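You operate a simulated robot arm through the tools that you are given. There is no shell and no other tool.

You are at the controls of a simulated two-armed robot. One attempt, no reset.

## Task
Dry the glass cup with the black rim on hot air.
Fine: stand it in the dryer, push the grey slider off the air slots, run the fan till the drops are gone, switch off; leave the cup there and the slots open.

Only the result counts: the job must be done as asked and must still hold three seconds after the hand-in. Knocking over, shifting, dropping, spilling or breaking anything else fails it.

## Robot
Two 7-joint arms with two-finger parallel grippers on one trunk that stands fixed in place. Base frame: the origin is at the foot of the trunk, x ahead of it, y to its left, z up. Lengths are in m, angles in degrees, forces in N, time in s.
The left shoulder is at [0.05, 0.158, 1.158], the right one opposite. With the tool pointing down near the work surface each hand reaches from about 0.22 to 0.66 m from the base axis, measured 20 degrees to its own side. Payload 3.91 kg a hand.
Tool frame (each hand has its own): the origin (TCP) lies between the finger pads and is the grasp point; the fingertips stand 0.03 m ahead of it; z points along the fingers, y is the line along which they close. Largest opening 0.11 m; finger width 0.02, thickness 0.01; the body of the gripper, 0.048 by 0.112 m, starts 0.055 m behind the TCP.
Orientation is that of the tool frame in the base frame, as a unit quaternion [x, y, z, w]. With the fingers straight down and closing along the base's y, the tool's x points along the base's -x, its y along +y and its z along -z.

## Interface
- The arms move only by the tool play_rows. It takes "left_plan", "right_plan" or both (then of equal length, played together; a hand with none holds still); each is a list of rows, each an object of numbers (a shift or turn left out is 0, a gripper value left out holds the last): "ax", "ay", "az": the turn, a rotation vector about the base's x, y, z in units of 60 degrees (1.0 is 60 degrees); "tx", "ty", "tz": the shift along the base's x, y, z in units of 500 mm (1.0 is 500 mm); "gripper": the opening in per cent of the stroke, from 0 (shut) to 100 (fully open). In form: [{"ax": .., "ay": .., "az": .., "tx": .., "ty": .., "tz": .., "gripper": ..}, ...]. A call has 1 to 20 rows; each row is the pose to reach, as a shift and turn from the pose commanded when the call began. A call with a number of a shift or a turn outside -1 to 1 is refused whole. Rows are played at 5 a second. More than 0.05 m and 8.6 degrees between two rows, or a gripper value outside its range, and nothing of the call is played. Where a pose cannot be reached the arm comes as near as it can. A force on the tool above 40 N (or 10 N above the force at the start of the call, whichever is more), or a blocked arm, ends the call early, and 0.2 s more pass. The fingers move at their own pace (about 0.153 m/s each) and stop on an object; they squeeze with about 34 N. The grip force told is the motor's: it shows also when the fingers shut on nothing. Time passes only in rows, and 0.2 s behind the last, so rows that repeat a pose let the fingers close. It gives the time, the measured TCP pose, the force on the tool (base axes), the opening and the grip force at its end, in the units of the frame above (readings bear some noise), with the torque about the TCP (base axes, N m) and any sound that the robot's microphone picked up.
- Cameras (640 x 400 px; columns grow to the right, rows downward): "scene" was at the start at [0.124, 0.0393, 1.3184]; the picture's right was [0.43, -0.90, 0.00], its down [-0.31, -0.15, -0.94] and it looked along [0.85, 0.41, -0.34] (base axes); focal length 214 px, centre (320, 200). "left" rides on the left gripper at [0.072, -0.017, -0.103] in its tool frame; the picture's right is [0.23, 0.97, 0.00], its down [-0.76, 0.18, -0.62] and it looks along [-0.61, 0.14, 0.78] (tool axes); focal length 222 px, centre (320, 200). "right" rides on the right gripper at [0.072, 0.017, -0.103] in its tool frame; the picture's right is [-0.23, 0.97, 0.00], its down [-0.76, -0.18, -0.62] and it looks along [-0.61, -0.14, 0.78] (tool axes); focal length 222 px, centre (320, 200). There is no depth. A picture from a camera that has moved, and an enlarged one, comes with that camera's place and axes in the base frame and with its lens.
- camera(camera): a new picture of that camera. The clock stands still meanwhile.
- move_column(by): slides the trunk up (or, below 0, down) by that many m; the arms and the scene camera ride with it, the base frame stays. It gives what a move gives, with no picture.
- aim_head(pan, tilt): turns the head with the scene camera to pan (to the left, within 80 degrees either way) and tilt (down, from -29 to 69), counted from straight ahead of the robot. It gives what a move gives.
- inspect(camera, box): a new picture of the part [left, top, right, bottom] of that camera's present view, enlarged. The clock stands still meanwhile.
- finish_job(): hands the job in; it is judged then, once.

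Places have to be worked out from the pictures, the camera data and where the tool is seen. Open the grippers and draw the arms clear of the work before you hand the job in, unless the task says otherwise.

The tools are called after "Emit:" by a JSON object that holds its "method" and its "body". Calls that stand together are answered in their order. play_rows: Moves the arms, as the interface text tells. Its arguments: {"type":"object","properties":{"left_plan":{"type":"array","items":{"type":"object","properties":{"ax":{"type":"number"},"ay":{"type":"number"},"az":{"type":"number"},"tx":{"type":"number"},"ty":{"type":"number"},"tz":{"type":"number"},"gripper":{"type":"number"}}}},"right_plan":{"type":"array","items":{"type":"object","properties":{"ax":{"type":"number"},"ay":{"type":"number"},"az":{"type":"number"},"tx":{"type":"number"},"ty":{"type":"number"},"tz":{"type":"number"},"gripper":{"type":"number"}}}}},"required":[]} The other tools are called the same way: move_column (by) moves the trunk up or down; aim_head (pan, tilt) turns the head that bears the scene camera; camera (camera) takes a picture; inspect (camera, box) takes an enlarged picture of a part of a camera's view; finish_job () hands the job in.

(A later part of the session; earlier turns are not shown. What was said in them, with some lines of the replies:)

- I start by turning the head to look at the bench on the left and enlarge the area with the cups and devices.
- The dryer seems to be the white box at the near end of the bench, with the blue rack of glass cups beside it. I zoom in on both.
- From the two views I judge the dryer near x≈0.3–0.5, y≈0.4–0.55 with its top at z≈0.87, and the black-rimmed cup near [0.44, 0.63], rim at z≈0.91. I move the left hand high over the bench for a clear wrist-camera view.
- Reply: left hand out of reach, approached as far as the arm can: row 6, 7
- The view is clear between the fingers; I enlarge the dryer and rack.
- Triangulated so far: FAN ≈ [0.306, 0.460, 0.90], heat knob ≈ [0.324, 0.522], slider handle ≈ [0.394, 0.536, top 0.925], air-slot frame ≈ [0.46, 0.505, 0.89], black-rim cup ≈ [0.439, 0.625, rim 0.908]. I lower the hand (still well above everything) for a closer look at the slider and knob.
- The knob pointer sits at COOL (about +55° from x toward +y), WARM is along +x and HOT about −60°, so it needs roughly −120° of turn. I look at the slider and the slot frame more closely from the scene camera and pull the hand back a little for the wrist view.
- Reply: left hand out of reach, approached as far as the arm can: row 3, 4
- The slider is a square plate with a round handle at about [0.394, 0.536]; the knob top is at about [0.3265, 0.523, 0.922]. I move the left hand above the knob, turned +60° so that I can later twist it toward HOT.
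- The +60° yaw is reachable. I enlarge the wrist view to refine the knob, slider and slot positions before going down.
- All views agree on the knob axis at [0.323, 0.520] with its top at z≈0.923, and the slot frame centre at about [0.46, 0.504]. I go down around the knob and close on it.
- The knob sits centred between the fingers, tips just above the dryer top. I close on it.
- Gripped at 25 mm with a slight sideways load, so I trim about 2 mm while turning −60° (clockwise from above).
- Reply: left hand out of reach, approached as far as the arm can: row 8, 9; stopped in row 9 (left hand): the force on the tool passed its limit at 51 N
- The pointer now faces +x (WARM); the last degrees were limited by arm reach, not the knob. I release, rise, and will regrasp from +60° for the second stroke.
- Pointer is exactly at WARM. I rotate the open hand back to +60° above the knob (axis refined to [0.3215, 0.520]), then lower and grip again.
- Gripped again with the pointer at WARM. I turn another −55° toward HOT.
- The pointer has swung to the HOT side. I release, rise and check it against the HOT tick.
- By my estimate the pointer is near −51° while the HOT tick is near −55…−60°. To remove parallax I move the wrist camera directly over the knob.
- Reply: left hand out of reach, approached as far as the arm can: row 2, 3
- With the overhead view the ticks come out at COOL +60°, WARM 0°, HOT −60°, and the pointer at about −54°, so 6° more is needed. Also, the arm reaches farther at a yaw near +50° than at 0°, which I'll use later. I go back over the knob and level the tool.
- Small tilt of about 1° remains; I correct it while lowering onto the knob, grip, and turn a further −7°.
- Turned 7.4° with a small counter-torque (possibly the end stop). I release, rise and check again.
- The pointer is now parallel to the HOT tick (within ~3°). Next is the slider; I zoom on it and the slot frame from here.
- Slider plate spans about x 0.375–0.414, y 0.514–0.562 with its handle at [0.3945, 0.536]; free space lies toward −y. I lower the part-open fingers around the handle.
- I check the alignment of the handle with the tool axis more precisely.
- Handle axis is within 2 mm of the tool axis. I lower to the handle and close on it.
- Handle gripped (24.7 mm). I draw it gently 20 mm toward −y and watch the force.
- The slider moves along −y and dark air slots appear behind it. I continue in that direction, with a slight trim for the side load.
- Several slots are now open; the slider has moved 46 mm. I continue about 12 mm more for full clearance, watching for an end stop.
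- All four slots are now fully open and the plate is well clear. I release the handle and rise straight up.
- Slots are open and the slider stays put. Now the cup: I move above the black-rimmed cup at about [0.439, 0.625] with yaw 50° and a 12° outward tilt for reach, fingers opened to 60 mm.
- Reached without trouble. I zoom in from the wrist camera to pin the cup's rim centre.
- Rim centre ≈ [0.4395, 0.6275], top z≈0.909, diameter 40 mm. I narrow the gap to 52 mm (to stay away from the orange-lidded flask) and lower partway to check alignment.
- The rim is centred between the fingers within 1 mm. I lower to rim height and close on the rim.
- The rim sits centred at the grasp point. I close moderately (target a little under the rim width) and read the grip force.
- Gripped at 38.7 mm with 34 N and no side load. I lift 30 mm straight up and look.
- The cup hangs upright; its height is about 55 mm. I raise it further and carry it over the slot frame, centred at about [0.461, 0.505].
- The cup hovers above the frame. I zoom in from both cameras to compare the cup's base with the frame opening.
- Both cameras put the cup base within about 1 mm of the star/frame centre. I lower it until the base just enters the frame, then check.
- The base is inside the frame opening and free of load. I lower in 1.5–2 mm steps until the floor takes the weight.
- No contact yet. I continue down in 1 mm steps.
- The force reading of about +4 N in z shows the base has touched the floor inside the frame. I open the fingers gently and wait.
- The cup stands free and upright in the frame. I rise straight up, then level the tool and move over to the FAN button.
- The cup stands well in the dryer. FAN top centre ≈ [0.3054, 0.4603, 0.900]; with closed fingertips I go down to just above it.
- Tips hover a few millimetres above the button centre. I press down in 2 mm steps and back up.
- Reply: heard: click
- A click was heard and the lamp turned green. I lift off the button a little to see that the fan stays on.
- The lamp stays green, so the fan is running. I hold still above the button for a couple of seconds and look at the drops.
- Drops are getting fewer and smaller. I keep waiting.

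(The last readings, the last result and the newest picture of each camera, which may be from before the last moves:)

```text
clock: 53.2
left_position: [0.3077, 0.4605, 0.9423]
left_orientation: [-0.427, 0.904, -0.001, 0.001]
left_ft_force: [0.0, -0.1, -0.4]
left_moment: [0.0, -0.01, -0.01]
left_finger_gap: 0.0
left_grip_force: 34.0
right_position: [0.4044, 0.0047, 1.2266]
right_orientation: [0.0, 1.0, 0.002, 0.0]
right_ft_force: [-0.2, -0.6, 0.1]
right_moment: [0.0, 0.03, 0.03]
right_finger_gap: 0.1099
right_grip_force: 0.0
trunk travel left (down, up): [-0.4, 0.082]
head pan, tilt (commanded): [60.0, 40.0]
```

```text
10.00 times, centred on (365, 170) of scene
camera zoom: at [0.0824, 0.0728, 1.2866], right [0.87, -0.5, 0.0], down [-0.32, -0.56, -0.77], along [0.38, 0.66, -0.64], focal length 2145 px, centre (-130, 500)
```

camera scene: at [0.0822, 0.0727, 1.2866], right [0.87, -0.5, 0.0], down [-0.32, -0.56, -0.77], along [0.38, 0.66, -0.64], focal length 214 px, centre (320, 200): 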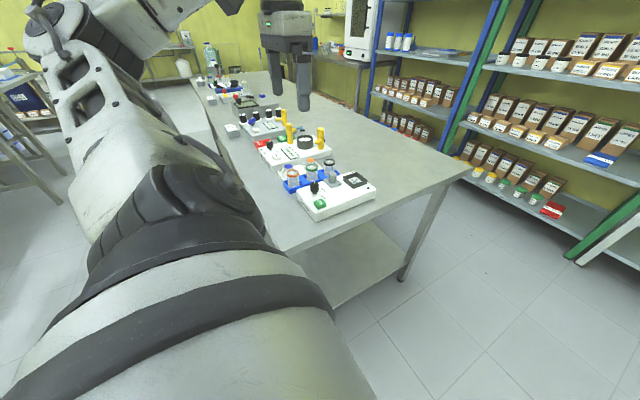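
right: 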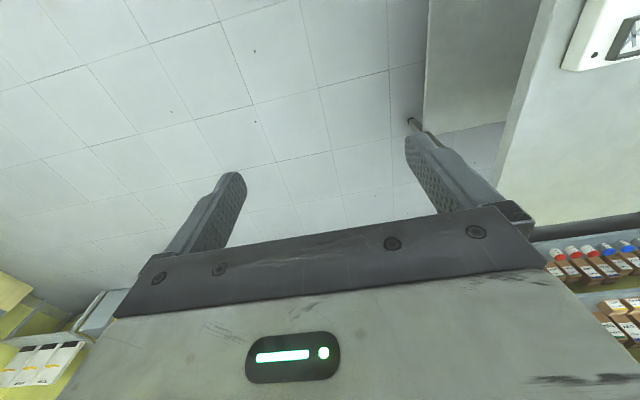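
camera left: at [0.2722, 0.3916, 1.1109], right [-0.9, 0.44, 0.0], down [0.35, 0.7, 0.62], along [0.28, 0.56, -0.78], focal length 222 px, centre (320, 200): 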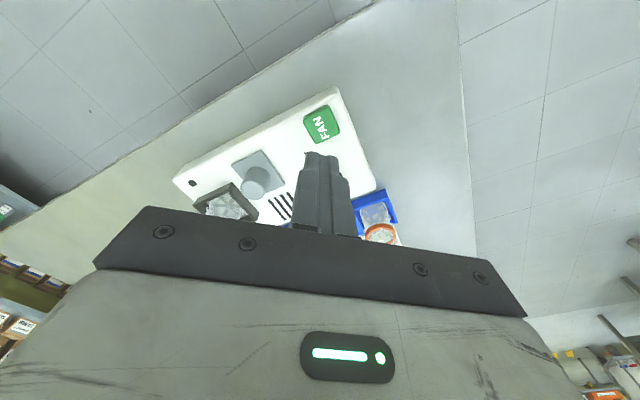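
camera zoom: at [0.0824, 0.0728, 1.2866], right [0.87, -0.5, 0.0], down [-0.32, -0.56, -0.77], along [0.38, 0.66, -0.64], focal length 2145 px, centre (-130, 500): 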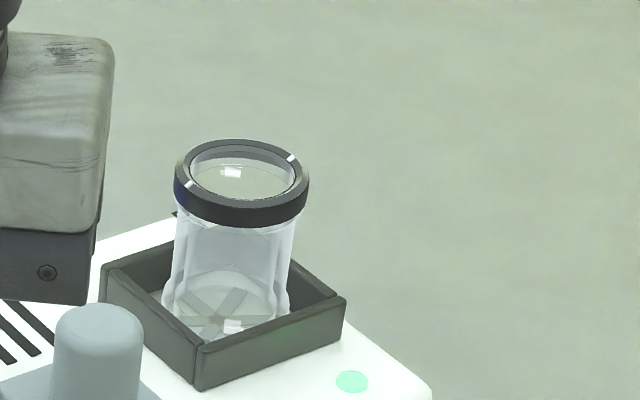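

No drops are visible from here. I check the wrist camera's view of the cup for the other side.

Emit:
{"method": "camera", "body": {"camera": "left"}}

Emit:
{"method": "inspect", "body": {"camera": "scene", "box": [350, 158, 376, 184]}}

```text
taken
camera left: at [0.2728, 0.3947, 1.0469], right [-0.9, 0.44, 0.0], down [0.35, 0.7, 0.62], along [0.28, 0.56, -0.78], focal length 222 px, centre (320, 200)
```

left: 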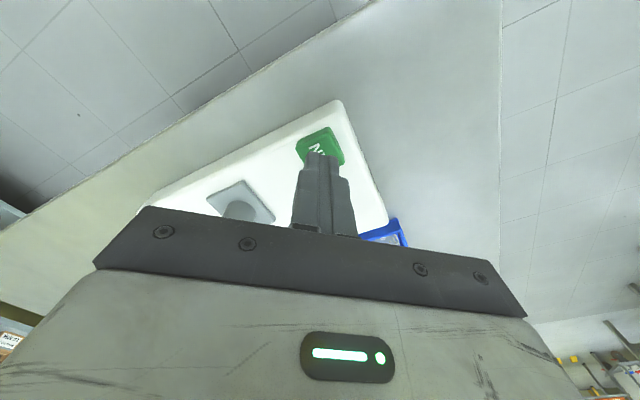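

```text
15.38 times, centred on (363, 171) of scene
camera zoom: at [0.0824, 0.0728, 1.2866], right [0.87, -0.5, 0.0], down [-0.32, -0.56, -0.77], along [0.38, 0.66, -0.64], focal length 3300 px, centre (-342, 646)
```

zoom: 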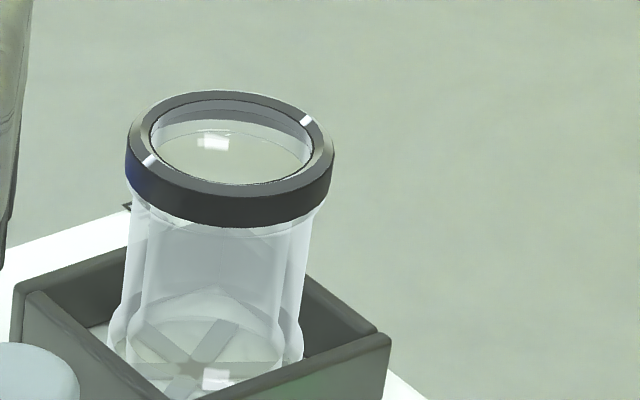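

The cup is clear on both sides. I press FAN again to switch off.

Emit:
{"method": "play_rows", "body": {"left_plan": [{"tz": -0.012}, {"tz": -0.02}, {"tz": -0.026}, {"tz": -0.03}]}}

Emit:
{"method": "inspect", "body": {"camera": "scene", "box": [290, 160, 390, 220]}}

```text
clock: 54.2
left_position: [0.307, 0.4614, 0.9282]
left_orientation: [-0.427, 0.904, 0.0, 0.002]
left_ft_force: [0.0, 1.6, 8.3]
left_moment: [0.01, 0.05, -0.07]
left_finger_gap: 0.0002
left_grip_force: 33.6
right_position: [0.4026, 0.0046, 1.2273]
right_orientation: [0.0, 1.0, 0.001, 0.001]
right_ft_force: [0.8, -0.4, 0.7]
right_moment: [-0.01, 0.0, -0.03]
right_finger_gap: 0.1101
right_grip_force: 0.1
trunk travel left (down, up): [-0.4, 0.082]
head pan, tilt (commanded): [60.0, 40.0]
heard: click
```

```text
6.40 times, centred on (340, 190) of scene
camera zoom: at [0.0819, 0.0723, 1.2868], right [0.87, -0.5, 0.0], down [-0.32, -0.56, -0.77], along [0.38, 0.66, -0.64], focal length 1373 px, centre (192, 264)
```

zoom: 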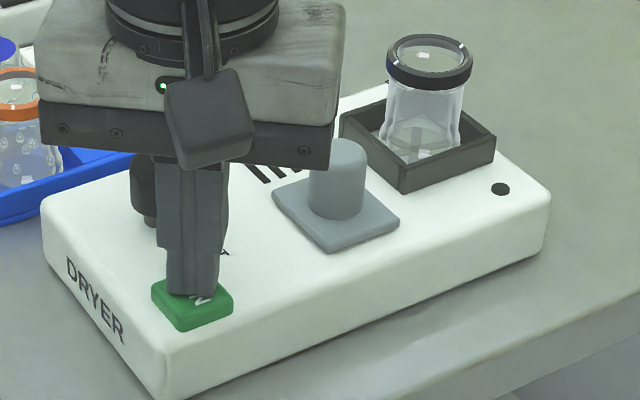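

The lamp is off and the cup is dry. I lift off the button, rise clear, open the gripper and draw the arm back.

Emit:
{"method": "play_rows", "body": {"left_plan": [{"tz": 0.06}, {"tz": 0.15}, {"tz": 0.24}, {"tz": 0.32}, {"tx": -0.02, "ty": -0.06, "tz": 0.36, "gripper": 100}, {"tx": -0.04, "ty": -0.12, "tz": 0.4}, {"tx": -0.06, "ty": -0.18, "tz": 0.44}, {"tx": -0.08, "ty": -0.24, "tz": 0.48}, {"tx": -0.1, "ty": -0.3, "tz": 0.52}, {"tx": -0.1, "ty": -0.36, "tz": 0.56}, {"tx": -0.1, "ty": -0.36, "tz": 0.56}]}}

Emit:
{"method": "camera", "body": {"camera": "scene"}}

Emit:
{"method": "inspect", "body": {"camera": "scene", "box": [275, 145, 395, 225]}}

```text
clock: 56.6
left_position: [0.2556, 0.2811, 1.2082]
left_orientation: [-0.426, 0.905, -0.002, 0.002]
left_ft_force: [-0.1, -0.2, -0.3]
left_moment: [-0.02, 0.04, 0.02]
left_finger_gap: 0.11
left_grip_force: 0.1
right_position: [0.4025, 0.0042, 1.2273]
right_orientation: [0.0, 1.0, -0.001, 0.0]
right_ft_force: [0.4, -0.6, 1.3]
right_moment: [0.01, 0.02, -0.01]
right_finger_gap: 0.1099
right_grip_force: 0.0
trunk travel left (down, up): [-0.4, 0.082]
head pan, tilt (commanded): [60.0, 40.0]
```

```text
taken
camera scene: at [0.0824, 0.0731, 1.2866], right [0.87, -0.5, 0.0], down [-0.32, -0.56, -0.77], along [0.38, 0.66, -0.64], focal length 214 px, centre (320, 200)
```

scene: 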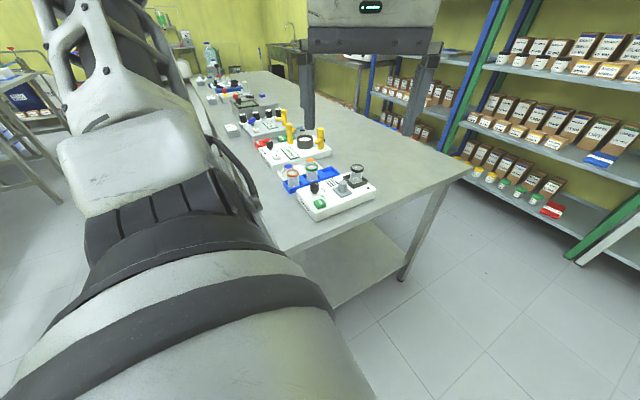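

```text
5.00 times, centred on (335, 185) of scene
camera zoom: at [0.0824, 0.0731, 1.2866], right [0.87, -0.5, 0.0], down [-0.32, -0.56, -0.77], along [0.38, 0.66, -0.64], focal length 1072 px, centre (245, 275)
```

zoom: 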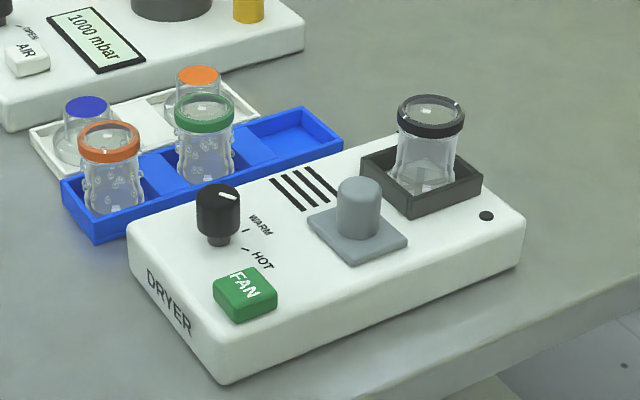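

The cup stands dry in the dryer, the lamp is off, all slots are open, the other cups and flasks are untouched, and the arm is clear. One last close look at the cup before handing in.

Emit:
{"method": "inspect", "body": {"camera": "scene", "box": [338, 158, 378, 188]}}

```text
13.33 times, centred on (358, 173) of scene
camera zoom: at [0.0824, 0.0731, 1.2866], right [0.87, -0.5, 0.0], down [-0.32, -0.56, -0.77], along [0.38, 0.66, -0.64], focal length 2860 px, centre (-187, 560)
```

zoom: 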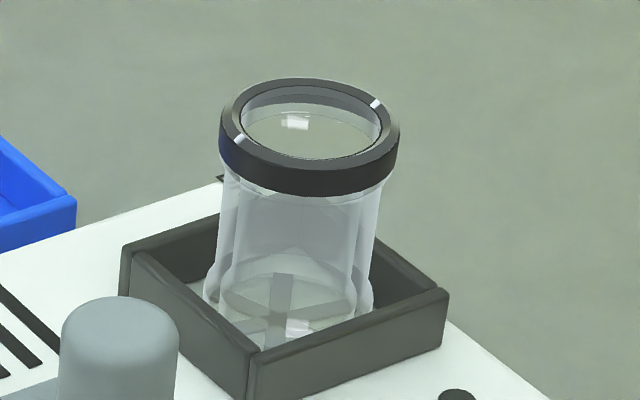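

The cup is free of drops, upright in the frame, and the lamp is dark, so I hand the job in.

Emit:
{"method": "finish_job", "body": {}}

```text
The job is handed in.
```

The black-rimmed glass cup is dry and standing upright in the dryer, with the fan switched off.

- **Heat:** I turned the knob from COOL to HOT before starting the fan. It was about 3° off the HOT mark or less when I last checked.
- **Slider:** I drew it about 57 mm clear of the air slots. All of the slots are open.
- **Drying:** The fan ran for roughly seven seconds, until no drops were visible through the glass from the scene camera. The second press clicked and the lamp went dark.
- **Surroundings:** The other cups and flasks looked untouched in the final picture. The left gripper is open and drawn clear, and the right arm was not moved.

The job has been handed in; no verdict came back with it.
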